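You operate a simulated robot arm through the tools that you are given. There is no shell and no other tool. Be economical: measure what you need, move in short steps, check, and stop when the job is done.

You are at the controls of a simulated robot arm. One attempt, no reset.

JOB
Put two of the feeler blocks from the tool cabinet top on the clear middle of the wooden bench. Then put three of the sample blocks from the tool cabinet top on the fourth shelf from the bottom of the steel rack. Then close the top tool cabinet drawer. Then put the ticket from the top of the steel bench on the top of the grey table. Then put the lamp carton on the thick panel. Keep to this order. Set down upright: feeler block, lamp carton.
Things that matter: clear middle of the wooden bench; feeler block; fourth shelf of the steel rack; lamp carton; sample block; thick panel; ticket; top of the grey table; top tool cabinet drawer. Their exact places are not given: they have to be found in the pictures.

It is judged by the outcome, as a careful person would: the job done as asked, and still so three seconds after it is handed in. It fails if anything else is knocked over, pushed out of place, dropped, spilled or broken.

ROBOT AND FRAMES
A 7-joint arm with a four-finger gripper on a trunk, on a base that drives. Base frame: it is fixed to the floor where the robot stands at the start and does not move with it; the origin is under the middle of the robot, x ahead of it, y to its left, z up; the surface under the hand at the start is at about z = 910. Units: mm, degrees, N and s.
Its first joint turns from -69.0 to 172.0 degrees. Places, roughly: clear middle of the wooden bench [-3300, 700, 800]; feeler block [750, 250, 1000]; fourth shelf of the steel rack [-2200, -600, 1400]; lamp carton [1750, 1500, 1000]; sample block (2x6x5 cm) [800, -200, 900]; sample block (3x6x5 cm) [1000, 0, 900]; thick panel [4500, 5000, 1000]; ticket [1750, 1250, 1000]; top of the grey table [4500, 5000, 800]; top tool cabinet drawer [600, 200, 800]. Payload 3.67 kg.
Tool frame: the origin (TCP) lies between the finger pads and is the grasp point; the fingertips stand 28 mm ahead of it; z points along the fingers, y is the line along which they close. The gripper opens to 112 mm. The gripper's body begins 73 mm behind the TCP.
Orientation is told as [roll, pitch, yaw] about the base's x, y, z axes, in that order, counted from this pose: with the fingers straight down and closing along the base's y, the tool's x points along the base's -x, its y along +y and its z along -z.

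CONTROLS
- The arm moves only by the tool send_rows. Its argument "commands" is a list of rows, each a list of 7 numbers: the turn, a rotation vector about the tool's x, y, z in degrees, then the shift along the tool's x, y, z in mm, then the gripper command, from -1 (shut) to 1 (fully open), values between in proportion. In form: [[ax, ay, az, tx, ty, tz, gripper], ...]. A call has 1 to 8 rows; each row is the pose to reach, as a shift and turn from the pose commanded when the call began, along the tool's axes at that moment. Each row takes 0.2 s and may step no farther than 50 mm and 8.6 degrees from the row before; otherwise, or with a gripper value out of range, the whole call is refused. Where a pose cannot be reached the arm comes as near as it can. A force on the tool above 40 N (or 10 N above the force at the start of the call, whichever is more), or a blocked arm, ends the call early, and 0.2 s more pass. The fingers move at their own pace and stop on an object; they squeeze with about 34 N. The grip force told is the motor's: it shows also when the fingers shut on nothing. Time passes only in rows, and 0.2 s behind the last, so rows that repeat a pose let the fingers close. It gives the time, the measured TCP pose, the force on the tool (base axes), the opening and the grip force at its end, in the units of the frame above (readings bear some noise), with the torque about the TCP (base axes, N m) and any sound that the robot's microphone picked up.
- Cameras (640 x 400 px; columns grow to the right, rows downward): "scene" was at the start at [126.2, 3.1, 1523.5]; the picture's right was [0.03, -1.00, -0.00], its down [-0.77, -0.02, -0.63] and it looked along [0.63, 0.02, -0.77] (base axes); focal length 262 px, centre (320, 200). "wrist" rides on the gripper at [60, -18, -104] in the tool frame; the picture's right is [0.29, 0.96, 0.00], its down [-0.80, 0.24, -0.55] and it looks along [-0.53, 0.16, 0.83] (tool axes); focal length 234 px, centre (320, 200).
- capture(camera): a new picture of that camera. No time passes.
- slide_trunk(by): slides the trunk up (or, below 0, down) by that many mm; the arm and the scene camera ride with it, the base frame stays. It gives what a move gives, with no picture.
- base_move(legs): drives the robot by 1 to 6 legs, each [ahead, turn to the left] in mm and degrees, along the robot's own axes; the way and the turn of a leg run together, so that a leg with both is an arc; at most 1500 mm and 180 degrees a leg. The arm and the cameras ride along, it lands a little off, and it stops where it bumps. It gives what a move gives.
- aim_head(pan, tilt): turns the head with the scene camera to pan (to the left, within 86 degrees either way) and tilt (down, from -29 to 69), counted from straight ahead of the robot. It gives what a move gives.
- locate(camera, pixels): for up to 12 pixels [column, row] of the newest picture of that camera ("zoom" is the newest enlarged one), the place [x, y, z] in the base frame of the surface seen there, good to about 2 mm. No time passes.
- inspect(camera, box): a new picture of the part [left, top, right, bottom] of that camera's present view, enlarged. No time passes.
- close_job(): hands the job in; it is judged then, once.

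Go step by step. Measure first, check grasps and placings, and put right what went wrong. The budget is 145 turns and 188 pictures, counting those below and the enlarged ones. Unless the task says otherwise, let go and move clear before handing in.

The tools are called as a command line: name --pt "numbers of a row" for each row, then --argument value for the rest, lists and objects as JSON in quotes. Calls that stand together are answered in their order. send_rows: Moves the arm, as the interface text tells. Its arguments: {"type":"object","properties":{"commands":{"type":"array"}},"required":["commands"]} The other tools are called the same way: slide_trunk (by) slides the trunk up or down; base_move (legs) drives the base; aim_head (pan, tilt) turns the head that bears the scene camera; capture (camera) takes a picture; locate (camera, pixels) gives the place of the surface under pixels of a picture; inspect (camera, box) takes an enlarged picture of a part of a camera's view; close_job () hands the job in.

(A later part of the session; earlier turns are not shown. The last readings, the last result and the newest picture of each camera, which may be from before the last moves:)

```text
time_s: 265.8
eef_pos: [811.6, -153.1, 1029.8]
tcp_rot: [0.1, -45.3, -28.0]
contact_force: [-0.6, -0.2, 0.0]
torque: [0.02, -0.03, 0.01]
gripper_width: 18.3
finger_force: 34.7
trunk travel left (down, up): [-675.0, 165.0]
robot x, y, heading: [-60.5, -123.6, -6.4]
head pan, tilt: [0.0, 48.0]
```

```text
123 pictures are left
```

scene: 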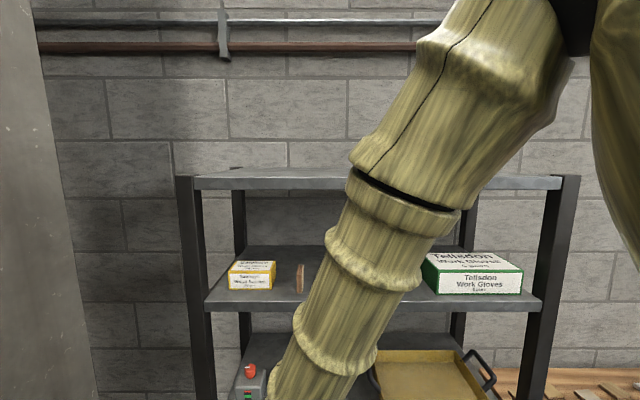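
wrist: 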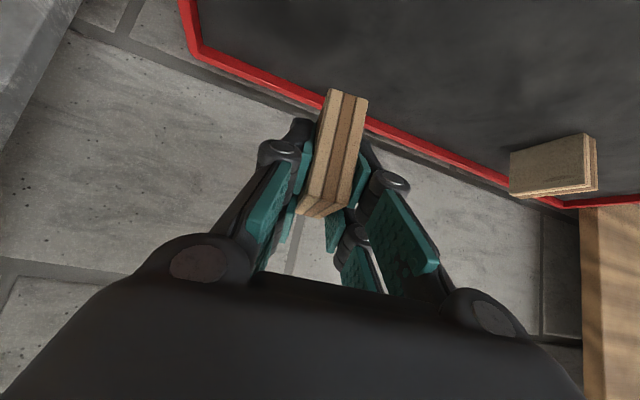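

Held (18.3 mm). Retract and drive to the rack.

send_rows --pt "-2.2 0 -2.2 21 -18.7 -36 -1" --pt "-4.3 0 -4.3 42 -37.4 -72 -1" --pt "-6.5 0 -6.5 63 -56 -108 -1" --pt "-8.7 0 -8.7 84 -75 -144 -1" --pt "-10.9 0 -10.9 105 -94 -180 -1" --pt "-13 0 -13 126 -112 -216 -1" --pt "-15.2 0 -15.2 146.4 -131 -252.6 -1"

base_move --legs '[[-450, 0], [0, 175.8], [1013, 0], [0, 63.8]]'

slide_trunk --by 165

aim_head --pan 0 --tilt 10

capture --camera "scene"

```text
time_s: 267.4
eef_pos: [501.8, -139.4, 1106.8]
tcp_rot: [-0.2, -45.5, -6.3]
contact_force: [0.3, -0.6, -0.4]
torque: [0.01, 0.01, 0.01]
gripper_width: 18.2
finger_force: 34.0
trunk travel left (down, up): [-675.0, 165.0]
robot x, y, heading: [-63.8, -122.4, -6.5]
head pan, tilt: [0.0, 48.0]
```

```text
time_s: 284.6
eef_pos: [-1814.0, -258.2, 1105.6]
tcp_rot: [-0.2, -45.3, -132.3]
contact_force: [-0.3, -0.6, -0.1]
torque: [0.0, -0.05, -0.05]
gripper_width: 18.1
finger_force: 33.5
trunk travel left (down, up): [-675.0, 165.0]
robot x, y, heading: [-1471.3, 192.9, -132.5]
head pan, tilt: [0.0, 48.0]
```

```text
time_s: 286.5
eef_pos: [-1815.0, -257.6, 1270.4]
tcp_rot: [-0.3, -45.4, -132.3]
contact_force: [0.6, -0.8, -0.3]
torque: [0.01, -0.03, 0.02]
gripper_width: 18.2
finger_force: 34.2
trunk travel left (down, up): [-840.0, 0.0]
robot x, y, heading: [-1470.4, 193.5, -132.4]
head pan, tilt: [0.0, 48.0]
```

```text
time_s: 287.6
eef_pos: [-1814.0, -257.8, 1272.3]
tcp_rot: [-0.2, -45.3, -132.2]
contact_force: [-0.4, 0.4, 0.2]
torque: [-0.03, 0.02, -0.01]
gripper_width: 18.3
finger_force: 34.4
trunk travel left (down, up): [-840.0, 0.0]
robot x, y, heading: [-1470.0, 191.1, -132.5]
head pan, tilt: [0.0, 10.0]
```

```text
122 pictures are left
```

scene: 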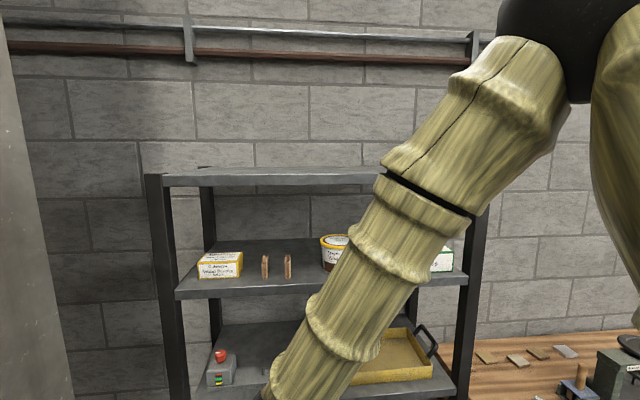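

inspect --camera "scene" --box '[240, 220, 368, 300]'

locate --camera "zoom" --pixels '[[403, 105], [415, 230], [440, 250], [500, 262], [412, 150], [238, 200], [222, 260], [330, 230], [330, 325], [107, 200], [412, 220]]'

```text
5.00 times, centred on (304, 260) of scene
```

zoom: 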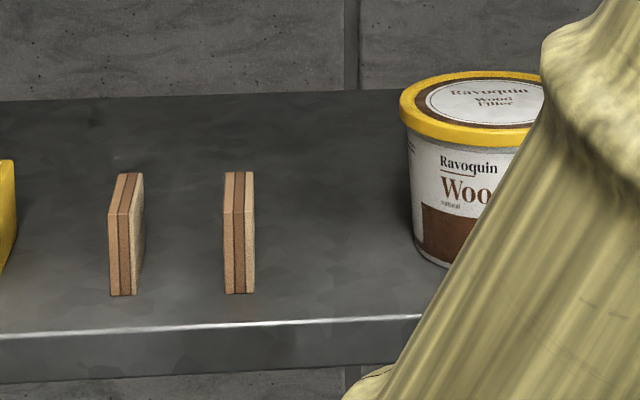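

```text
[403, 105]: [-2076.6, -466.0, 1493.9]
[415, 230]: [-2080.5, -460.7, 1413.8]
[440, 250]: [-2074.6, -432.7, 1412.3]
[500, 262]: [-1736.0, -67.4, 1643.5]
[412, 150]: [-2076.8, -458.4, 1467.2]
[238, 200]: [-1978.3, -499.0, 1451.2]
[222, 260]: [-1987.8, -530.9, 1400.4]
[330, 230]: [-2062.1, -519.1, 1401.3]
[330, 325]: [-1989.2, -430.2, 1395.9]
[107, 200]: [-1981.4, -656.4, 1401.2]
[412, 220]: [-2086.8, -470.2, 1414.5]
```

Slot three: between block two and bucket at (−2025,−474). Lift and align yaw.

send_rows --pt "-0.7 0 -0.7 -30 -2 -30 -1" --pt "-1.4 0 -1.4 -60 -4 -60 -1" --pt "-2.1 0 -2.1 -90 -6 -90 -1" --pt "-2.8 0 -2.8 -120 -8 -120 -1" --pt "-3.4 0 -3.4 -150 -11 -150 -1" --pt "-3.4 0 -3.4 -180 -11 -120 -1" --pt "-3.4 0 -3.4 -210 -11 -90 -1" --pt "-3.4 0 -3.4 -240 -11 -60 -1"

```text
time_s: 289.4
eef_pos: [-1909.3, -343.4, 1483.3]
tcp_rot: [-0.3, -45.2, -127.2]
contact_force: [-0.1, -0.2, 0.8]
torque: [0.05, 0.0, -0.01]
gripper_width: 18.3
finger_force: 33.9
trunk travel left (down, up): [-840.0, 0.0]
robot x, y, heading: [-1469.7, 192.1, -132.2]
head pan, tilt: [0.0, 10.0]
```

send_rows --pt "0 0 0 -24 -5 25 -1" --pt "0 0 0 -48 -10 51 -1" --pt "0 0 0 -72 -13.5 78 -1" --pt "0 0 0 -92 -13.5 108 -1" --pt "0 0 0 -108.7 -13.5 136.9 -1"

capture --camera "wrist"

inspect --camera "scene" --box '[216, 210, 376, 310]'

```text
time_s: 290.6
eef_pos: [-2025.2, -474.4, 1462.6]
tcp_rot: [-0.3, -45.2, -127.3]
contact_force: [-0.2, -1.0, 0.0]
torque: [0.01, -0.02, -0.01]
gripper_width: 18.0
finger_force: 34.5
trunk travel left (down, up): [-840.0, 0.0]
robot x, y, heading: [-1468.8, 189.4, -132.4]
head pan, tilt: [0.0, 10.0]
```

```text
120 pictures are left
```

wrist: 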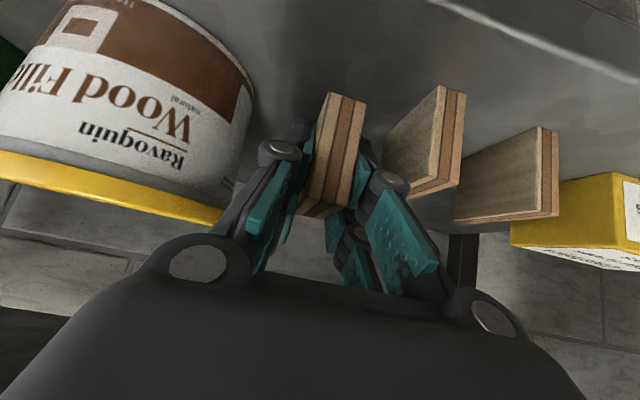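

```text
4.00 times, centred on (296, 260) of scene
```

zoom: 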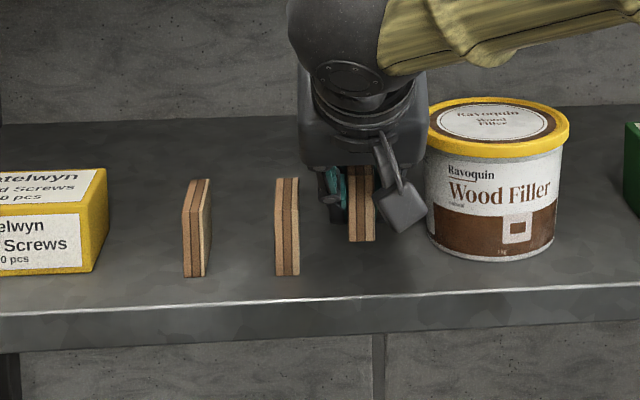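

send_rows --pt "0 0 0 6 0 -6 -1" --pt "0 0 0 13 0 1 -1" --pt "0 0 0 18 0 6 -1" --pt "0 0 0 20 0 8 -1" --pt "0 0 0 21.5 0 9.5 -1" --pt "0 0 0 21.5 0 9.5 -1"

```text
time_s: 292.0
eef_pos: [-2018.8, -466.8, 1442.9]
tcp_rot: [-0.1, -45.3, -127.4]
contact_force: [-0.7, 0.5, 0.4]
torque: [0.04, -0.01, 0.0]
gripper_width: 18.1
finger_force: 33.9
trunk travel left (down, up): [-840.0, 0.0]
robot x, y, heading: [-1470.5, 194.2, -132.4]
head pan, tilt: [0.0, 10.0]
```

send_rows --pt "0 0 0 0.7 0 0.7 -1" --pt "0 0 0 1.5 0 1.5 -1" --pt "0 0 0 1.5 0 1.5 -1"

inspect --camera "scene" --box '[256, 230, 352, 290]'

```text
time_s: 292.8
eef_pos: [-2018.4, -467.4, 1441.3]
tcp_rot: [-0.2, -45.4, -127.5]
contact_force: [0.3, 1.1, -0.1]
torque: [0.0, 0.0, -0.02]
gripper_width: 18.2
finger_force: 34.3
trunk travel left (down, up): [-840.0, 0.0]
robot x, y, heading: [-1471.7, 189.7, -132.6]
head pan, tilt: [0.0, 10.0]
```

```text
6.67 times, centred on (304, 260) of scene
```

zoom: 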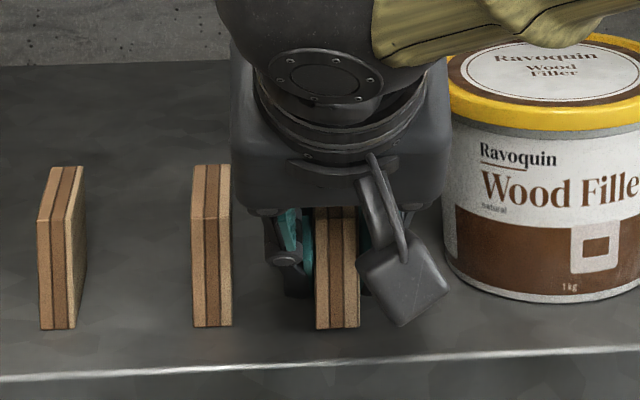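

Nearly down; lower 1–3 mm more to contact.

send_rows --pt "0 0 0 0.7 0 0.7 -1" --pt "0 0 0 1.4 0 1.4 -1" --pt "0 0 0 2.1 0 2.1 -1" --pt "0 0 0 2.1 0 2.1 -1"

```text
time_s: 293.8
eef_pos: [-2018.8, -466.1, 1438.4]
tcp_rot: [-0.3, -45.4, -127.4]
contact_force: [-2.2, -1.8, 6.8]
torque: [0.04, 0.0, -0.02]
gripper_width: 18.0
finger_force: 33.4
trunk travel left (down, up): [-840.0, 0.0]
robot x, y, heading: [-1474.8, 189.9, -132.2]
head pan, tilt: [0.0, 10.0]
```

send_rows --pt "0 0 0 0 0 0 -0.6" --pt "0 0 0 0 0 0 -0.5" --pt "0 0 0 0 0 0 -0.5" --pt "0 0 0 0 0 -25 -0.5" --pt "0 0 0 0 0 -65 -0.5" --pt "0 0 0 0 0 -110 -0.5" --pt "0 0 0 0 0 -155 -0.5" --pt "0 0 0 30 0 -190 -0.5"

inspect --camera "scene" --box '[200, 210, 392, 330]'

send_rows --pt "0 0 0 32 0 -11 -0.5" --pt "0 0 0 64 0 -21 -0.5" --pt "0 0 0 96 0 -32 -1" --pt "0 0 0 120 0 -42 -1"

slide_trunk --by -165

```text
time_s: 295.6
eef_pos: [-1923.4, -340.4, 1553.5]
tcp_rot: [-0.2, -45.4, -127.4]
contact_force: [0.4, 1.3, 0.0]
torque: [-0.04, 0.02, 0.02]
gripper_width: 28.0
finger_force: 0.0
trunk travel left (down, up): [-840.0, 0.0]
robot x, y, heading: [-1472.3, 195.7, -132.3]
head pan, tilt: [0.0, 10.0]
```

```text
3.33 times, centred on (296, 270) of scene
```

zoom: 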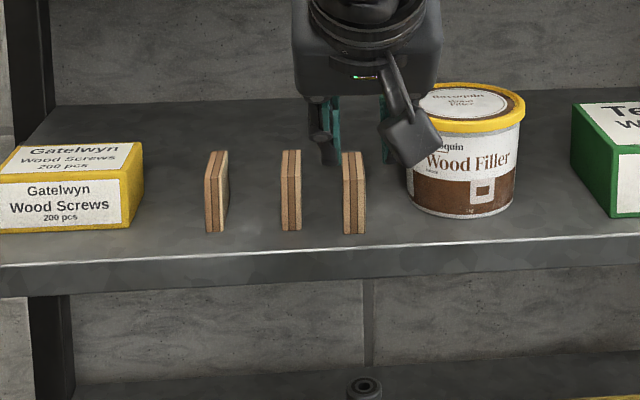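

```text
time_s: 296.6
eef_pos: [-1850.1, -251.6, 1495.1]
tcp_rot: [-0.2, -45.5, -127.3]
contact_force: [0.2, -0.2, 1.0]
torque: [-0.02, 0.03, -0.02]
gripper_width: 0.0
finger_force: 33.7
trunk travel left (down, up): [-840.0, 0.0]
robot x, y, heading: [-1468.6, 192.6, -132.4]
head pan, tilt: [0.0, 10.0]
```

```text
time_s: 298.4
eef_pos: [-1851.6, -253.5, 1329.8]
tcp_rot: [-0.2, -45.3, -127.4]
contact_force: [0.6, 0.6, 0.3]
torque: [0.02, 0.0, 0.01]
gripper_width: 0.1
finger_force: 34.2
trunk travel left (down, up): [-675.0, 165.0]
robot x, y, heading: [-1470.5, 190.3, -132.3]
head pan, tilt: [0.0, 10.0]
```

All three samples stand on shelf 4. Now the drawer: drive back to a stand-off facing the cabinet and measure it.

base_move --legs '[[0, -115], [0, -114.5], [1250, 0]]'

aim_head --pan -8 --tilt 42

capture --camera "scene"

```text
time_s: 314.3
eef_pos: [340.4, 131.0, 1328.2]
tcp_rot: [-0.2, -45.3, 2.5]
contact_force: [-0.2, -0.6, 0.5]
torque: [0.0, -0.05, 0.0]
gripper_width: 0.0
finger_force: 33.6
trunk travel left (down, up): [-675.0, 165.0]
robot x, y, heading: [-248.5, 132.0, -2.5]
head pan, tilt: [0.0, 10.0]
```

```text
time_s: 315.2
eef_pos: [340.6, 131.1, 1328.8]
tcp_rot: [-0.2, -45.3, 2.6]
contact_force: [-0.1, -0.7, 0.1]
torque: [0.02, 0.02, -0.01]
gripper_width: 0.0
finger_force: 34.4
trunk travel left (down, up): [-675.0, 165.0]
robot x, y, heading: [-246.1, 133.4, -2.2]
head pan, tilt: [-8.0, 42.0]
```

```text
116 pictures are left
```

scene: 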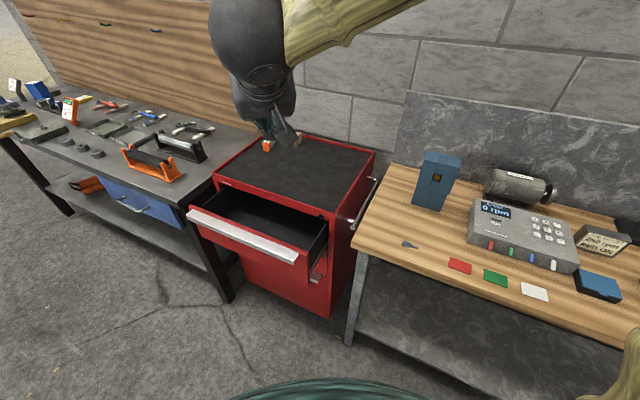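

inspect --camera "scene" --box '[170, 130, 394, 270]'

locate --camera "zoom" --pixels '[[70, 215], [360, 345], [65, 240], [345, 370], [130, 150], [480, 230], [210, 285], [210, 300], [585, 60], [330, 380], [440, 380], [200, 265]]'

```text
2.86 times, centred on (282, 200) of scene
```

zoom: 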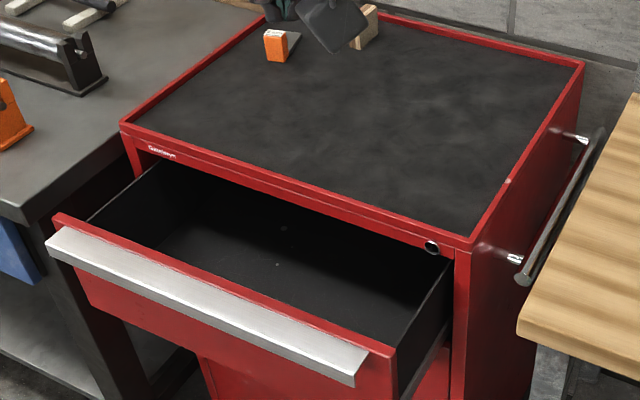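

```text
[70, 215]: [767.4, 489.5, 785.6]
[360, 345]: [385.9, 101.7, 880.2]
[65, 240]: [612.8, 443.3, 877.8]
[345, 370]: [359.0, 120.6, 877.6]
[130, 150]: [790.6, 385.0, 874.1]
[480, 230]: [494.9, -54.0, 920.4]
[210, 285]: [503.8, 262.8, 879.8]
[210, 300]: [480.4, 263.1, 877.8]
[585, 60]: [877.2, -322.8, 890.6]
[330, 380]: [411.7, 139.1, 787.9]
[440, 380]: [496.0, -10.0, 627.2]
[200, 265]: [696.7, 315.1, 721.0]
```

Handle lip runs from (613,443) to (359,121) at z≈878, so the push direction is ≈−38°. First return the hand to vertical.

send_rows --pt "0 7.5 0 0 0 0 -1" --pt "0 15 0 0 0 0 -1" --pt "0 22.5 0 0 0 0 -1" --pt "0 30 0 0 0 0 -1" --pt "0 37.5 0 0 0 0 -1" --pt "0 45.3 0 0 0 0 -1"

inspect --camera "scene" --box '[180, 190, 324, 280]'

locate --camera "zoom" --pixels '[[55, 110], [150, 165], [260, 215], [455, 310], [480, 290], [500, 290], [150, 185], [350, 270], [340, 300], [60, 60], [300, 160], [350, 210]]'

```text
time_s: 316.6
eef_pos: [341.2, 130.3, 1327.5]
tcp_rot: [-0.1, 0.3, 2.4]
contact_force: [-0.4, -0.2, 1.1]
torque: [-0.02, 0.02, -0.03]
gripper_width: 0.0
finger_force: 34.2
trunk travel left (down, up): [-675.0, 165.0]
robot x, y, heading: [-247.2, 133.2, -2.7]
head pan, tilt: [-8.0, 42.0]
```

```text
4.44 times, centred on (252, 235) of scene
```

zoom: 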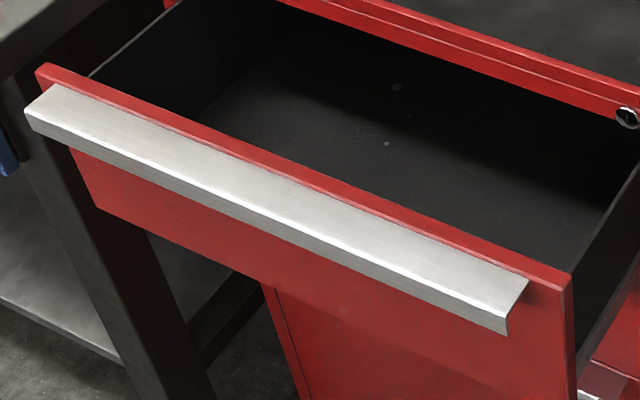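

```text
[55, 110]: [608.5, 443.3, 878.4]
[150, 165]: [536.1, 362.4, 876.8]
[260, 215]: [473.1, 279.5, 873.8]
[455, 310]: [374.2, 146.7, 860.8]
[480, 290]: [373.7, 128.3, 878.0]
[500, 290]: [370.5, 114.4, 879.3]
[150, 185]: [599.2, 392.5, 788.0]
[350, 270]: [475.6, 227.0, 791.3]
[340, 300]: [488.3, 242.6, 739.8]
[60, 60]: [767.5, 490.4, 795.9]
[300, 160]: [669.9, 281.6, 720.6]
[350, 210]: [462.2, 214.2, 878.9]
```

send_rows --pt "0 0 4.9 -12.3 23.8 20 -1" --pt "0 0 9.8 -24.7 47.5 40 -1" --pt "0 0 14.8 -37 71.3 60 -1" --pt "0 0 19.7 -49.4 95 80 -1" --pt "0 0 24.6 -61.7 118.8 100 -1" --pt "0 0 29.6 -74 142.5 120 -1" --pt "0 0 34.5 -86.4 166.3 140 -1" --pt "0 0 39.4 -98.7 190 160 -1"

send_rows --pt "0 0 0 0 0 45 -1" --pt "0 0 0 0 0 90 -1" --pt "0 0 0 0 0 135 -1" --pt "0 0 0 0 0 180 -1" --pt "0 0 0 0 0 225 -1" --pt "0 0 0 0 0 270 -1" --pt "0 0 0 0 0 294 -1"

inspect --camera "scene" --box '[160, 130, 352, 250]'

```text
time_s: 318.4
eef_pos: [431.4, 324.6, 1169.7]
tcp_rot: [-0.2, 0.0, -37.3]
contact_force: [-0.4, -0.2, 0.7]
torque: [-0.05, 0.03, -0.01]
gripper_width: 0.0
finger_force: 33.8
trunk travel left (down, up): [-675.0, 165.0]
robot x, y, heading: [-246.6, 134.6, -2.4]
head pan, tilt: [-8.0, 42.0]
```

```text
time_s: 320.0
eef_pos: [431.4, 319.4, 872.3]
tcp_rot: [0.0, -0.1, -37.1]
contact_force: [-0.9, -0.1, 0.2]
torque: [-0.03, 0.0, 0.02]
gripper_width: 0.1
finger_force: 33.8
trunk travel left (down, up): [-675.0, 165.0]
robot x, y, heading: [-249.8, 138.4, -2.6]
head pan, tilt: [-8.0, 42.0]
```

```text
3.33 times, centred on (256, 190) of scene
```

zoom: 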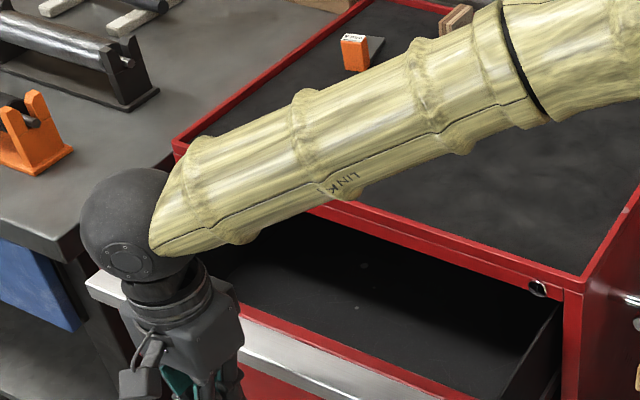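

In front of the handle. Push along −37° in steps.

send_rows --pt "0 0 0 -25 0 0 -1" --pt "0 0 0 -45 0 0 -1" --pt "0 0 0 -60 0 0 -1" --pt "0 0 0 -75 0 0 -1" --pt "0 0 0 -95 0 0 -1" --pt "0 0 0 -115 0 0 -1" --pt "0 0 0 -135 0 0 -1" --pt "0 0 0 -155 0 0 -1"

capture --camera "scene"

```text
time_s: 321.8
eef_pos: [555.7, 228.0, 874.1]
tcp_rot: [-0.2, -0.2, -37.1]
contact_force: [0.2, -0.5, 0.4]
torque: [-0.01, 0.0, -0.03]
gripper_width: 0.0
finger_force: 35.5
trunk travel left (down, up): [-675.0, 165.0]
robot x, y, heading: [-246.9, 134.6, -2.6]
head pan, tilt: [-8.0, 42.0]
```

```text
112 pictures are left
```

scene: 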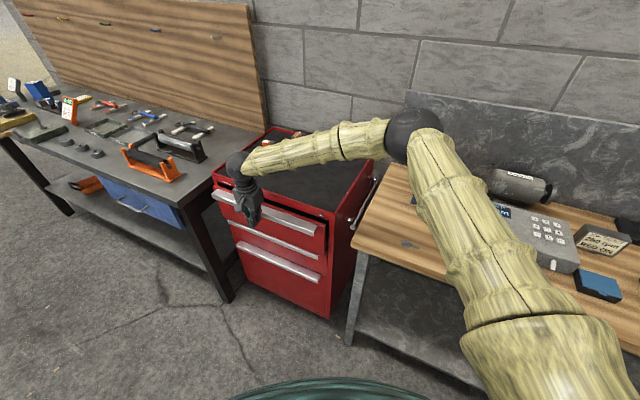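

locate --camera "scene" --pixels '[[412, 122], [430, 160], [450, 220], [400, 150], [350, 140], [290, 215], [240, 170]]'

inspect --camera "scene" --box '[190, 160, 350, 260]'

```text
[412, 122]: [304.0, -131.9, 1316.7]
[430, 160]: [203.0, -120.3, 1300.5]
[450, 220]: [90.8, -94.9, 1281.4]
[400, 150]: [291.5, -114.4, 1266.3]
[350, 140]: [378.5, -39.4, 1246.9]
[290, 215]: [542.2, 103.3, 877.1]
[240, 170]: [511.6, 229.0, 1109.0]
```

```text
4.00 times, centred on (270, 210) of scene
```

zoom: 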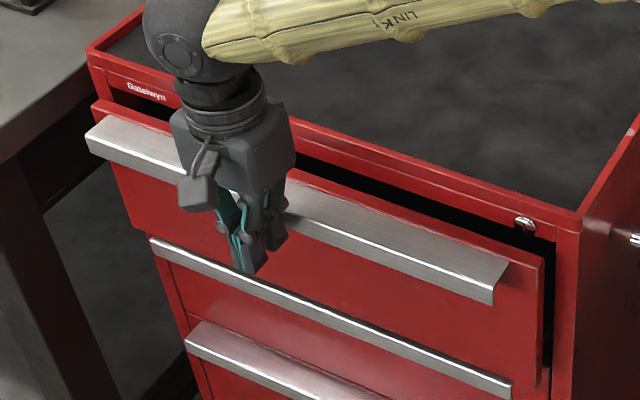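

Drawer is still ~50 mm open; keep pushing in small steps.

send_rows --pt "0 0 0 -15 0 0 -1" --pt "0 0 0 -28 0 0 -1" --pt "0 0 0 -40 0 0 -1" --pt "0 0 0 -48 0 0 -1" --pt "0 0 0 -54 0 0 -1" --pt "0 0 0 -60 0 0 -1" --pt "0 0 0 -64 0 0 -1" --pt "0 0 0 -68 0 0 -1"

inspect --camera "scene" --box '[190, 160, 350, 260]'

```text
time_s: 322.9
eef_pos: [587.0, 207.7, 872.0]
tcp_rot: [-0.3, 0.5, -36.5]
contact_force: [-12.1, 5.4, 4.0]
torque: [-0.1, -0.17, -0.09]
gripper_width: 6.2
finger_force: 36.1
trunk travel left (down, up): [-675.0, 165.0]
robot x, y, heading: [-245.8, 134.4, -2.3]
head pan, tilt: [-8.0, 42.0]
stopped in row 5: the force on the tool passed its limit at 47 N (the readings are from after the stop); the commanded pose is now the measured one
```

```text
4.00 times, centred on (270, 210) of scene
```

zoom: 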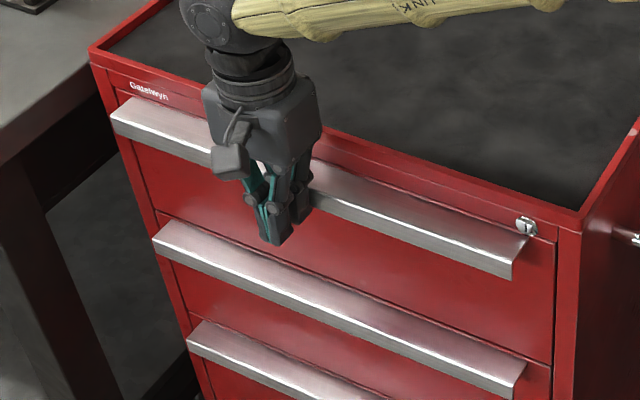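

The drawer is shut (47 N at the stop, panel flush). Back away and lift.

send_rows --pt "0 0 0 15 0 0 -1" --pt "0 0 0 45 0 0 -1" --pt "0 0 0 85 0 -10 -1" --pt "0 0 0 110 0 -50 -1" --pt "0 0 0 120 0 -95 -1" --pt "0 0 0 120 0 -140 -1" --pt "0 0 0 120 0 -185 -1" --pt "0 0 0 120 0 -230 -1"

inspect --camera "scene" --box '[180, 130, 404, 270]'

locate --camera "zoom" --pixels '[[120, 190], [145, 180], [380, 280], [440, 270], [380, 310], [300, 270], [300, 300]]'

```text
time_s: 324.7
eef_pos: [489.6, 278.4, 1101.9]
tcp_rot: [-0.4, 0.4, -36.7]
contact_force: [-0.5, 1.0, 0.8]
torque: [0.02, -0.03, -0.02]
gripper_width: 0.1
finger_force: 36.5
trunk travel left (down, up): [-675.0, 165.0]
robot x, y, heading: [-250.4, 137.1, -2.3]
head pan, tilt: [-8.0, 42.0]
```

```text
2.86 times, centred on (292, 200) of scene
```

zoom: 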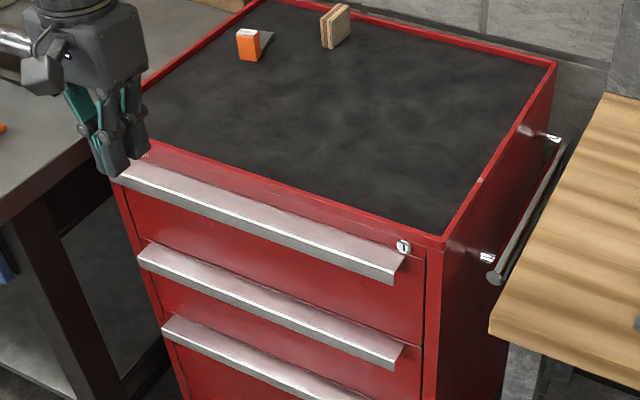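

```text
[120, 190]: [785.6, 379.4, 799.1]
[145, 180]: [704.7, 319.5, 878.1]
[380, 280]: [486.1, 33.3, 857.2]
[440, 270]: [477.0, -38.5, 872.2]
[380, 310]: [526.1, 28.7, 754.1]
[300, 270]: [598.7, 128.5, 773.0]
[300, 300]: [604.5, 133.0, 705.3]
```

Drawer closed flush. Next the ticket on the steel bench: retract/raise the arm, turn along the bench and look.

send_rows --pt "0 0 0 40 0 -25 -1" --pt "0 0 0 80 0 -50 -1" --pt "0 0 0 120 0 -75 -1" --pt "0 0 0 160 0 -100 -1" --pt "0 0 0 200 0 -125 -1" --pt "0 0 0 240 -20 -150 -1" --pt "0 0 0 260 -50 -150 -1"

base_move --legs '[[-200, 0], [0, 48]]'

aim_head --pan -15 --tilt 22

capture --camera "scene"

```text
refused: row 6 steps farther than a row can; nothing moved
```

```text
time_s: 328.4
eef_pos: [-47.1, 782.2, 1100.5]
tcp_rot: [-0.4, 0.4, 10.6]
contact_force: [0.8, -0.3, -0.5]
torque: [-0.02, -0.02, 0.03]
gripper_width: 0.0
finger_force: 36.0
trunk travel left (down, up): [-675.0, 165.0]
robot x, y, heading: [-444.4, 143.4, 44.6]
head pan, tilt: [-8.0, 42.0]
```

```text
time_s: 329.2
eef_pos: [-45.6, 781.5, 1101.0]
tcp_rot: [-0.4, 0.3, 10.6]
contact_force: [0.4, -0.2, 0.4]
torque: [0.01, -0.01, -0.03]
gripper_width: 0.0
finger_force: 36.2
trunk travel left (down, up): [-675.0, 165.0]
robot x, y, heading: [-445.6, 142.6, 44.8]
head pan, tilt: [-15.0, 22.0]
```

```text
108 pictures are left
```

scene: 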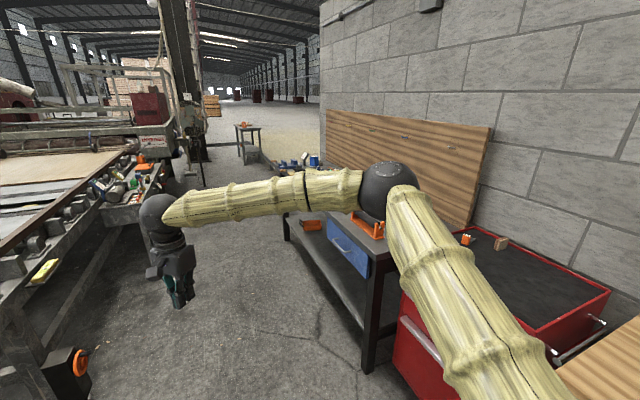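

send_rows --pt "0 0 0 10 -33 -19 -1" --pt "0 0 0 20 -66 -38 -1" --pt "0 0 0 30 -98 -56 -1" --pt "0 0 0 40 -131 -75 -1" --pt "0 0 0 50 -164 -94 -1" --pt "0 0 0 60 -197 -113 -1" --pt "0 0 0 70 -230 -131 -1" --pt "0 0 0 79.5 -262 -150 -1"

base_move --legs '[[1000, 0]]'

aim_head --pan -30 --tilt 28

capture --camera "scene"

```text
time_s: 331.0
eef_pos: [-75.8, 507.6, 1259.3]
tcp_rot: [-0.3, 0.3, 10.6]
contact_force: [0.1, -0.7, 0.3]
torque: [0.08, -0.01, -0.01]
gripper_width: 0.0
finger_force: 35.8
trunk travel left (down, up): [-675.0, 165.0]
robot x, y, heading: [-444.3, 143.9, 45.0]
head pan, tilt: [-15.0, 22.0]
```

```text
time_s: 336.3
eef_pos: [646.4, 1216.4, 1257.1]
tcp_rot: [-0.4, 0.3, 10.1]
contact_force: [0.1, 0.6, -0.3]
torque: [-0.01, -0.01, -0.03]
gripper_width: 0.4
finger_force: 35.4
trunk travel left (down, up): [-675.0, 165.0]
robot x, y, heading: [274.9, 850.7, 44.4]
head pan, tilt: [-15.0, 22.0]
```

```text
time_s: 337.0
eef_pos: [645.5, 1216.2, 1256.7]
tcp_rot: [-0.4, 0.3, 10.0]
contact_force: [-0.5, -0.1, 0.4]
torque: [-0.02, -0.01, 0.01]
gripper_width: 0.0
finger_force: 35.9
trunk travel left (down, up): [-675.0, 165.0]
robot x, y, heading: [275.8, 851.2, 44.1]
head pan, tilt: [-30.0, 28.0]
```

```text
107 pictures are left
```

scene: 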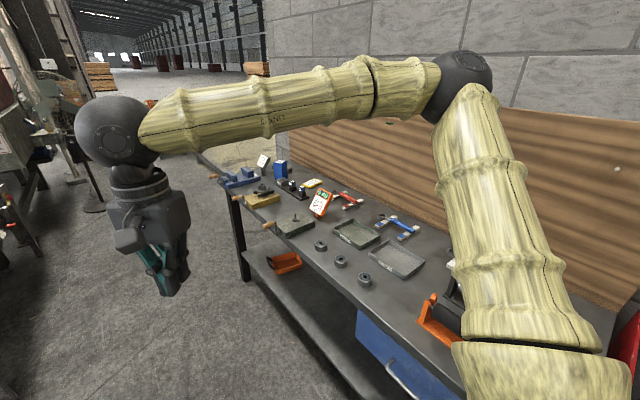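

inspect --camera "scene" --box '[200, 135, 440, 285]'

locate --camera "zoom" --pixels '[[318, 185], [175, 60], [215, 90], [300, 130], [60, 125], [250, 340], [400, 240], [540, 340], [170, 75], [345, 200]]'

```text
2.67 times, centred on (320, 210) of scene
```

zoom: 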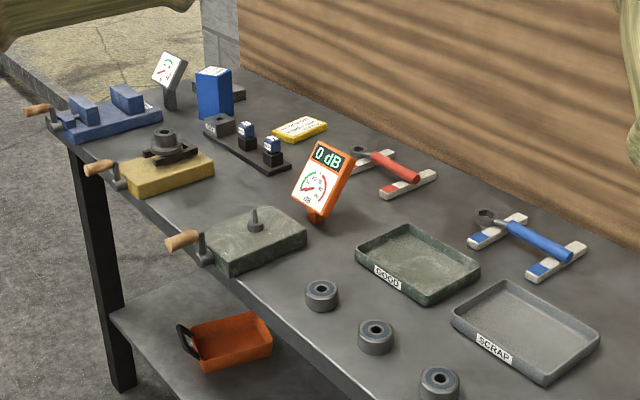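

```text
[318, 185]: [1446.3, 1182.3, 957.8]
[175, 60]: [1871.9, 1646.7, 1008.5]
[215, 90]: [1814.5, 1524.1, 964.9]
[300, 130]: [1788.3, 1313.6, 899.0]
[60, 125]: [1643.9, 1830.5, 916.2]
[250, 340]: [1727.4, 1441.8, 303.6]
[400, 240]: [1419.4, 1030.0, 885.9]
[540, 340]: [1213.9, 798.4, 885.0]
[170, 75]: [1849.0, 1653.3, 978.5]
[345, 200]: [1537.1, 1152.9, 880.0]
```

Yellow ticket pad seen at (300,130) zoom ≈(1788,1314,899) and the blue lamp carton ≈(1814,1524). Drive to a stand facing them.

base_move --legs '[[0, 2], [1268, 0], [0, -82]]'

aim_head --pan 0 --tilt 38

capture --camera "scene"

```text
time_s: 347.4
eef_pos: [1586.9, 1516.6, 1258.0]
tcp_rot: [-0.4, 0.3, -67.7]
contact_force: [0.6, -0.5, 0.0]
torque: [0.03, 0.0, -0.03]
gripper_width: 0.0
finger_force: 35.8
trunk travel left (down, up): [-675.0, 165.0]
robot x, y, heading: [1156.1, 1800.3, -33.6]
head pan, tilt: [-30.0, 28.0]
```

```text
time_s: 348.4
eef_pos: [1586.1, 1514.9, 1257.3]
tcp_rot: [-0.4, 0.3, -67.6]
contact_force: [-0.3, -0.3, -1.0]
torque: [0.01, 0.0, -0.04]
gripper_width: 0.1
finger_force: 36.1
trunk travel left (down, up): [-675.0, 165.0]
robot x, y, heading: [1152.8, 1800.1, -33.7]
head pan, tilt: [0.0, 38.0]
```

```text
105 pictures are left
```

scene: 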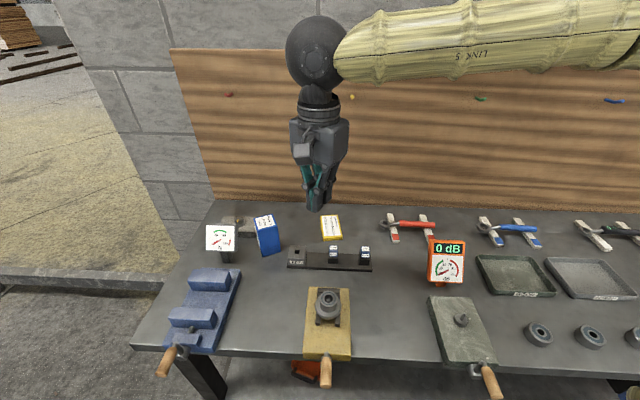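

inspect --camera "scene" --box '[200, 195, 392, 315]'

inspect --camera "scene" --box '[290, 200, 370, 250]'

locate --camera "zoom" --pixels '[[250, 130], [380, 125], [275, 290], [415, 280], [330, 200], [335, 300], [200, 250], [275, 310]]'

```text
3.33 times, centred on (296, 255) of scene
```

zoom: 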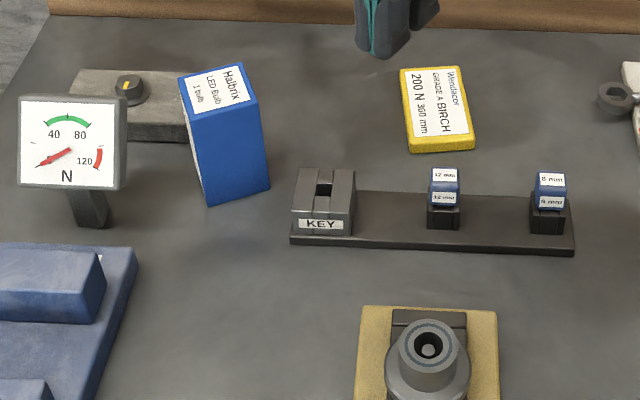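

```text
8.00 times, centred on (330, 225) of scene
```

zoom: 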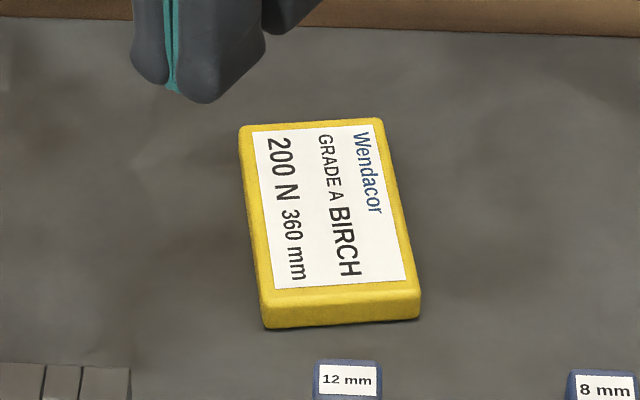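

```text
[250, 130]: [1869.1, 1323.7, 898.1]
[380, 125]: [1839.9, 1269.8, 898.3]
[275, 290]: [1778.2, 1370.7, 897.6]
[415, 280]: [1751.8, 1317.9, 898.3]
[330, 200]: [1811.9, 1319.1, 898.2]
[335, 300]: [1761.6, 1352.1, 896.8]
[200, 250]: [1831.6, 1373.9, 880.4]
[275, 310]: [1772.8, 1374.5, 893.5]
```

Ticket: centre (1810,1320), 60 mm wide, long axis −28°, top z≈898. Hover above with yaw −28, fingers at ~84 mm.

send_rows --pt "0 0 -5 -33 16.5 12 0.5" --pt "0 0 -10 -66 33 25 0.5" --pt "0 0 -15 -100 49.5 37 0.5" --pt "0 0 -20 -133 66 50 0.5" --pt "0 0 -25 -166 82.5 62 0.5" --pt "0 0 -30 -200 99 75 0.5" --pt "0 0 -35 -233 115.5 87 0.5" --pt "0 0 -39.6 -266 132 100 0.5"

send_rows --pt "0 0 0 0 0 45 0.5" --pt "0 0 0 0 0 90 0.5" --pt "0 0 0 0 0 135 0.5" --pt "0 0 0 0 0 170 0.5"

capture --camera "wrist"

locate --camera "wrist" --pixels '[[320, 130], [320, 150], [290, 140], [350, 150]]'

```text
time_s: 350.1
eef_pos: [1811.8, 1320.5, 1151.3]
tcp_rot: [-0.1, 0.6, -28.1]
contact_force: [0.3, -0.3, 0.6]
torque: [0.03, 0.02, -0.02]
gripper_width: 83.9
finger_force: 0.0
trunk travel left (down, up): [-675.0, 165.0]
robot x, y, heading: [1152.0, 1805.2, -33.5]
head pan, tilt: [0.0, 38.0]
```

```text
time_s: 351.1
eef_pos: [1809.4, 1318.2, 984.2]
tcp_rot: [0.1, 0.5, -28.0]
contact_force: [-0.2, -0.3, -0.1]
torque: [0.01, 0.02, 0.03]
gripper_width: 83.7
finger_force: 0.1
trunk travel left (down, up): [-675.0, 165.0]
robot x, y, heading: [1153.5, 1802.2, -33.7]
head pan, tilt: [0.0, 38.0]
```

```text
102 pictures are left
```

wrist: 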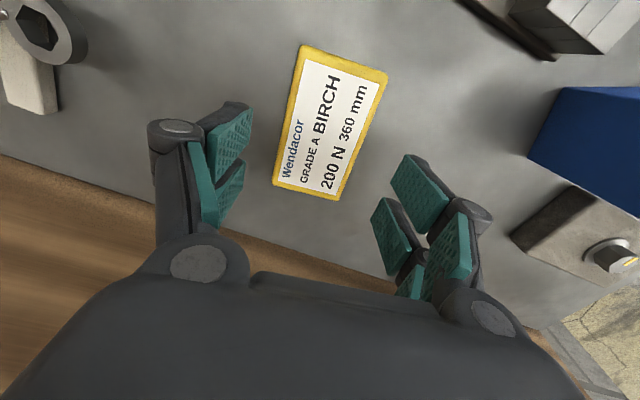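

```text
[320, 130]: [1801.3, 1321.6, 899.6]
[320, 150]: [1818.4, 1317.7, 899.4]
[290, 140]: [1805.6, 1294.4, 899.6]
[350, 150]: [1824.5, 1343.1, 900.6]
```

locate --camera "wrist" --pixels '[[308, 50], [380, 73], [334, 192], [279, 180]]'

```text
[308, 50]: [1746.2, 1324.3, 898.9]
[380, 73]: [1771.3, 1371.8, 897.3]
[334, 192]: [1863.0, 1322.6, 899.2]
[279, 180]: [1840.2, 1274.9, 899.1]
```

Aligned. Descend to z≈912 and close.

send_rows --pt "0 0 0 4 1 40 0.5" --pt "0 0 0 4 1 70 0.5" --pt "0 0 0 4 1 70 -0.2" --pt "0 0 0 4 1 70 -1" --pt "0 0 0 4 1 70 -1" --pt "0 0 0 4 1 45 -1" --pt "0 0 0 4 1 0 -1" --pt "0 0 0 4 1 -45 -1"

capture --camera "wrist"

```text
time_s: 352.9
eef_pos: [1804.7, 1324.5, 1030.2]
tcp_rot: [-0.1, 0.4, -28.1]
contact_force: [0.4, 1.5, 0.0]
torque: [-0.04, -0.04, -0.02]
gripper_width: 67.6
finger_force: 34.1
trunk travel left (down, up): [-675.0, 165.0]
robot x, y, heading: [1152.7, 1805.3, -33.4]
head pan, tilt: [0.0, 38.0]
```

```text
101 pictures are left
```

wrist: 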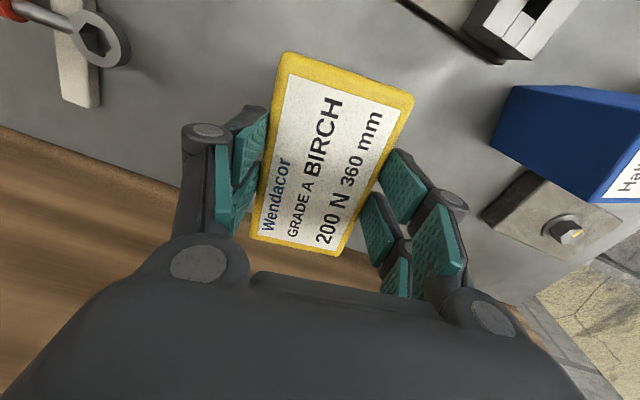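

Ticket held. Retract, turn toward the far grey table and look.

send_rows --pt "0 0 0 20 4 -30 -1" --pt "0 0 0 52 13 -55 -1" --pt "0 0 0 84 22 -75 -1" --pt "0 0 0 116 30 -95 -1" --pt "0 0 0 148 38 -115 -1" --pt "0 0 0 180 46 -130 -1" --pt "0 0 0 212 54 -145 -1" --pt "0 0 0 243 63 -155 -1"

base_move --legs '[[0, 80]]'

aim_head --pan -10 --tilt 18

capture --camera "scene"

```text
time_s: 354.8
eef_pos: [1622.9, 1494.5, 1187.4]
tcp_rot: [0.0, 0.5, -28.2]
contact_force: [0.1, 0.2, -0.2]
torque: [-0.03, -0.02, -0.01]
gripper_width: 67.4
finger_force: 33.6
trunk travel left (down, up): [-675.0, 165.0]
robot x, y, heading: [1149.7, 1802.2, -33.7]
head pan, tilt: [0.0, 38.0]
```

```text
time_s: 358.6
eef_pos: [1534.1, 2216.6, 1186.9]
tcp_rot: [-0.1, 0.5, 52.5]
contact_force: [-0.9, 0.3, -0.6]
torque: [0.01, 0.02, 0.01]
gripper_width: 67.4
finger_force: 34.2
trunk travel left (down, up): [-675.0, 165.0]
robot x, y, heading: [1154.6, 1798.8, 47.1]
head pan, tilt: [0.0, 38.0]
```

```text
time_s: 359.4
eef_pos: [1534.7, 2214.9, 1186.4]
tcp_rot: [-0.1, 0.5, 52.5]
contact_force: [0.1, 0.0, -0.8]
torque: [-0.01, -0.01, -0.01]
gripper_width: 67.6
finger_force: 33.8
trunk travel left (down, up): [-675.0, 165.0]
robot x, y, heading: [1150.4, 1803.2, 47.2]
head pan, tilt: [-10.0, 18.0]
```

```text
100 pictures are left
```

scene: 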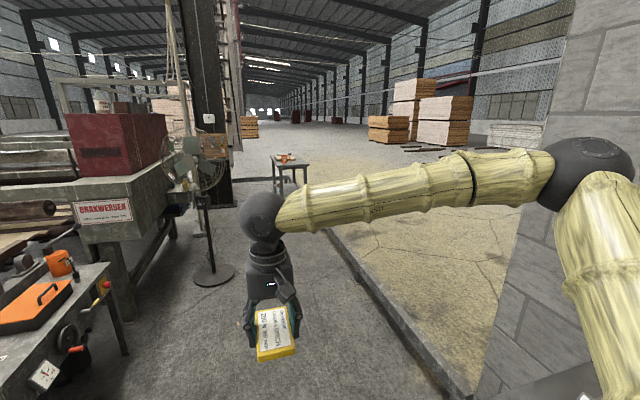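

locate --camera "scene" --pixels '[[290, 163], [278, 190], [232, 272], [345, 250], [110, 280], [305, 170], [200, 210], [273, 185], [298, 186], [128, 350]]'

inspect --camera "scene" --box '[248, 135, 344, 195]'

```text
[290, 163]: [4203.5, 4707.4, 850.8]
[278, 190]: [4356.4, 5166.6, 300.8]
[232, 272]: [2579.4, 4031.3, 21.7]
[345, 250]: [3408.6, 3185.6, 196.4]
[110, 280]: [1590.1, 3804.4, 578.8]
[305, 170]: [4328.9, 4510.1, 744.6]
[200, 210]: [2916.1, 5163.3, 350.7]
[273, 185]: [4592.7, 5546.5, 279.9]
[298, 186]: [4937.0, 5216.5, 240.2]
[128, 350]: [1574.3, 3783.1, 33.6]
```

```text
6.67 times, centred on (296, 165) of scene
```

zoom: 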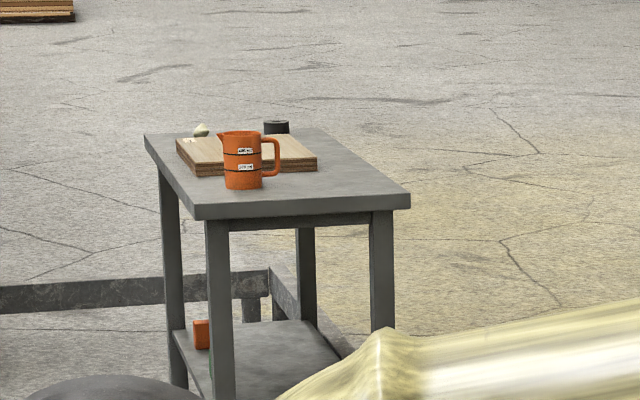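

The grey table with the thick panel and an orange jug is ahead around (4300,4700). Drive partway and look closer.

base_move --legs '[[0, -1.5], [1500, 0], [600, 0]]'

aim_head --pan 0 --tilt 22

capture --camera "scene"

```text
time_s: 370.0
eef_pos: [3081.6, 3563.4, 1186.4]
tcp_rot: [-0.1, 0.5, 46.1]
contact_force: [0.2, 0.5, -0.1]
torque: [0.0, 0.03, -0.01]
gripper_width: 67.5
finger_force: 33.6
trunk travel left (down, up): [-675.0, 165.0]
robot x, y, heading: [2661.0, 3194.0, 40.7]
head pan, tilt: [-10.0, 18.0]
```

```text
time_s: 370.7
eef_pos: [3081.4, 3562.8, 1187.1]
tcp_rot: [-0.1, 0.5, 46.1]
contact_force: [0.1, -0.4, 0.3]
torque: [0.01, 0.01, 0.01]
gripper_width: 67.5
finger_force: 33.9
trunk travel left (down, up): [-675.0, 165.0]
robot x, y, heading: [2658.0, 3193.4, 40.8]
head pan, tilt: [0.0, 22.0]
```

```text
98 pictures are left
```

scene: 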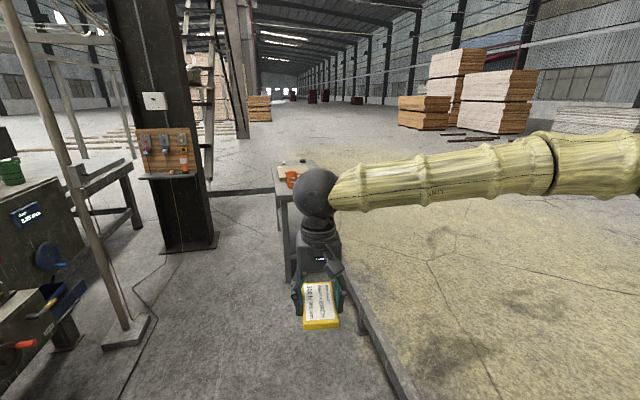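

inspect --camera "scene" --box '[192, 140, 352, 240]'

locate --camera "zoom" --pixels '[[345, 215], [330, 100], [395, 200], [470, 85], [350, 190], [350, 130], [400, 350], [385, 160], [370, 345]]'

locate --camera "scene" --pixels '[[355, 320], [390, 370], [120, 335], [215, 240]]'

```text
4.00 times, centred on (272, 190) of scene
```

zoom: 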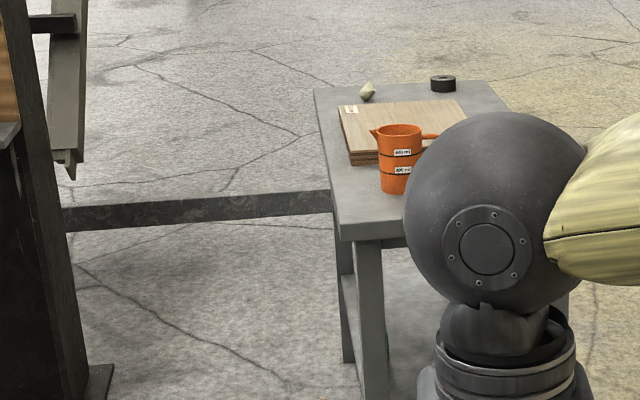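

```text
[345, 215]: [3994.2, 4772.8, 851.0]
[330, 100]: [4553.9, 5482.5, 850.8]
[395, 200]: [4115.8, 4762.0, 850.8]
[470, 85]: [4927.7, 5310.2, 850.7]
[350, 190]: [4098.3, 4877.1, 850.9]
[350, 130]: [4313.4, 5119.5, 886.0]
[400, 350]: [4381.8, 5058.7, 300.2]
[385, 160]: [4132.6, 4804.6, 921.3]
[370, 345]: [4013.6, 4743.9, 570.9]
```

```text
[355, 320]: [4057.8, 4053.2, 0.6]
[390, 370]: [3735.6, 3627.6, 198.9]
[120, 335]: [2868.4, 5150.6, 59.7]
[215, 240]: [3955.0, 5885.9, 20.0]
```

Table top z≈851, its near edge parallel to −37°, with a curb on the right. I'll stand left of the curb at the near end, ≈(3740,4340).

base_move --legs '[[0, 6], [1480, 0], [90, 6.5]]'

aim_head --pan 0 --tilt 40

capture --camera "scene"

```text
time_s: 379.3
eef_pos: [4034.4, 4813.3, 1187.0]
tcp_rot: [-0.1, 0.7, 60.1]
contact_force: [0.2, 1.1, -0.3]
torque: [-0.07, -0.01, -0.01]
gripper_width: 67.3
finger_force: 33.7
trunk travel left (down, up): [-675.0, 165.0]
robot x, y, heading: [3713.9, 4351.3, 54.6]
head pan, tilt: [0.0, 22.0]
```

```text
time_s: 380.1
eef_pos: [4033.0, 4812.9, 1187.2]
tcp_rot: [-0.1, 0.6, 60.1]
contact_force: [0.2, 0.2, -1.4]
torque: [0.02, 0.01, 0.01]
gripper_width: 67.3
finger_force: 34.1
trunk travel left (down, up): [-675.0, 165.0]
robot x, y, heading: [3710.5, 4354.5, 55.0]
head pan, tilt: [0.0, 40.0]
```

```text
96 pictures are left
```

scene: 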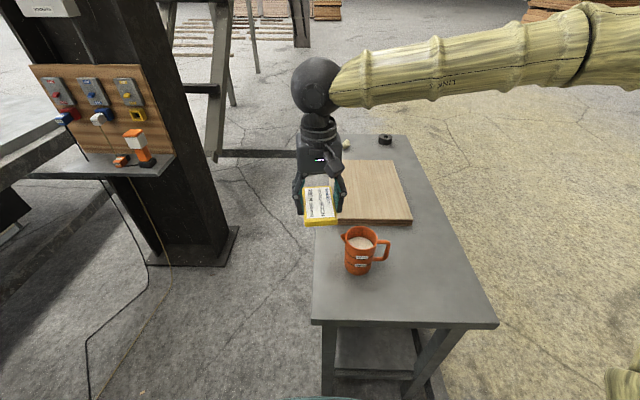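

Good view. Measure the table, panel and jug.

locate --camera "scene" --pixels '[[318, 318], [490, 318], [420, 280], [430, 250], [410, 215], [342, 217], [385, 180], [352, 268], [385, 250], [400, 165], [362, 195], [440, 280]]'

```text
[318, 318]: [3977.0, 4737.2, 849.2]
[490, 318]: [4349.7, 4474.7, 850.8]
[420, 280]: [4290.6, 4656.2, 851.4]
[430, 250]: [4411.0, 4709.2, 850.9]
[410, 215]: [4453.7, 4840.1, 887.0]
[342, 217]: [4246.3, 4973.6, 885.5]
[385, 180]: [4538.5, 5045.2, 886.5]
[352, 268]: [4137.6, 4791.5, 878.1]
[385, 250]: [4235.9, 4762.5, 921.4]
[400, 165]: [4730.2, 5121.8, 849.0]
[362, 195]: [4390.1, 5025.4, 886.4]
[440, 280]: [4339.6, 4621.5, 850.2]
```

Place the ticket at about (4310,4650), clear of the jug. Move over first.

send_rows --pt "0 0 0 0 -40 0 -1" --pt "0 0 0 1 -80 0 -1" --pt "0 0 0 1 -120 0 -1" --pt "0 0 0 2 -160 0 -1" --pt "0 0 0 2 -200 10 -1" --pt "0 0 0 3 -240 25 -1" --pt "0 0 0 3 -280 45 -1" --pt "0 0 0 3 -321 65 -1"

send_rows --pt "0 0 0 0 0 45 -1" --pt "0 0 0 0 0 90 -1" --pt "0 0 0 0 0 135 -1" --pt "0 0 0 0 0 180 -1" --pt "0 0 0 0 0 215 -1" --pt "0 0 0 0 0 228 -1"

inspect --camera "scene" --box '[310, 210, 502, 330]'

```text
time_s: 381.9
eef_pos: [4314.0, 4647.4, 1121.2]
tcp_rot: [0.1, 0.5, 60.3]
contact_force: [0.1, -0.5, -0.6]
torque: [0.02, 0.02, 0.03]
gripper_width: 67.5
finger_force: 34.1
trunk travel left (down, up): [-675.0, 165.0]
robot x, y, heading: [3704.9, 4352.3, 54.6]
head pan, tilt: [0.0, 40.0]
```

```text
time_s: 383.3
eef_pos: [4308.6, 4647.4, 894.6]
tcp_rot: [-0.1, 0.5, 60.1]
contact_force: [0.0, -0.4, -0.6]
torque: [-0.03, 0.0, -0.02]
gripper_width: 67.6
finger_force: 33.4
trunk travel left (down, up): [-675.0, 165.0]
robot x, y, heading: [3712.1, 4348.9, 54.7]
head pan, tilt: [0.0, 40.0]
```

```text
3.33 times, centred on (406, 270) of scene
```

zoom: 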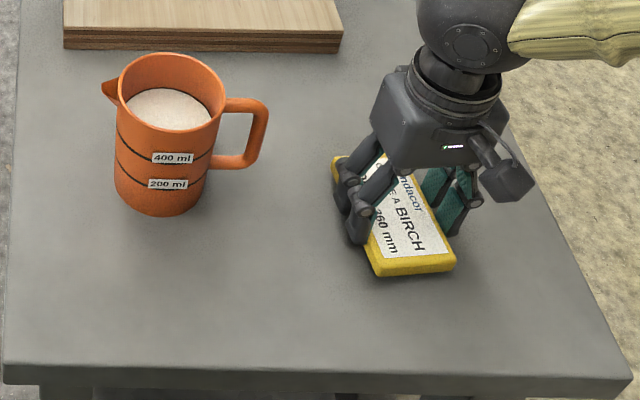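

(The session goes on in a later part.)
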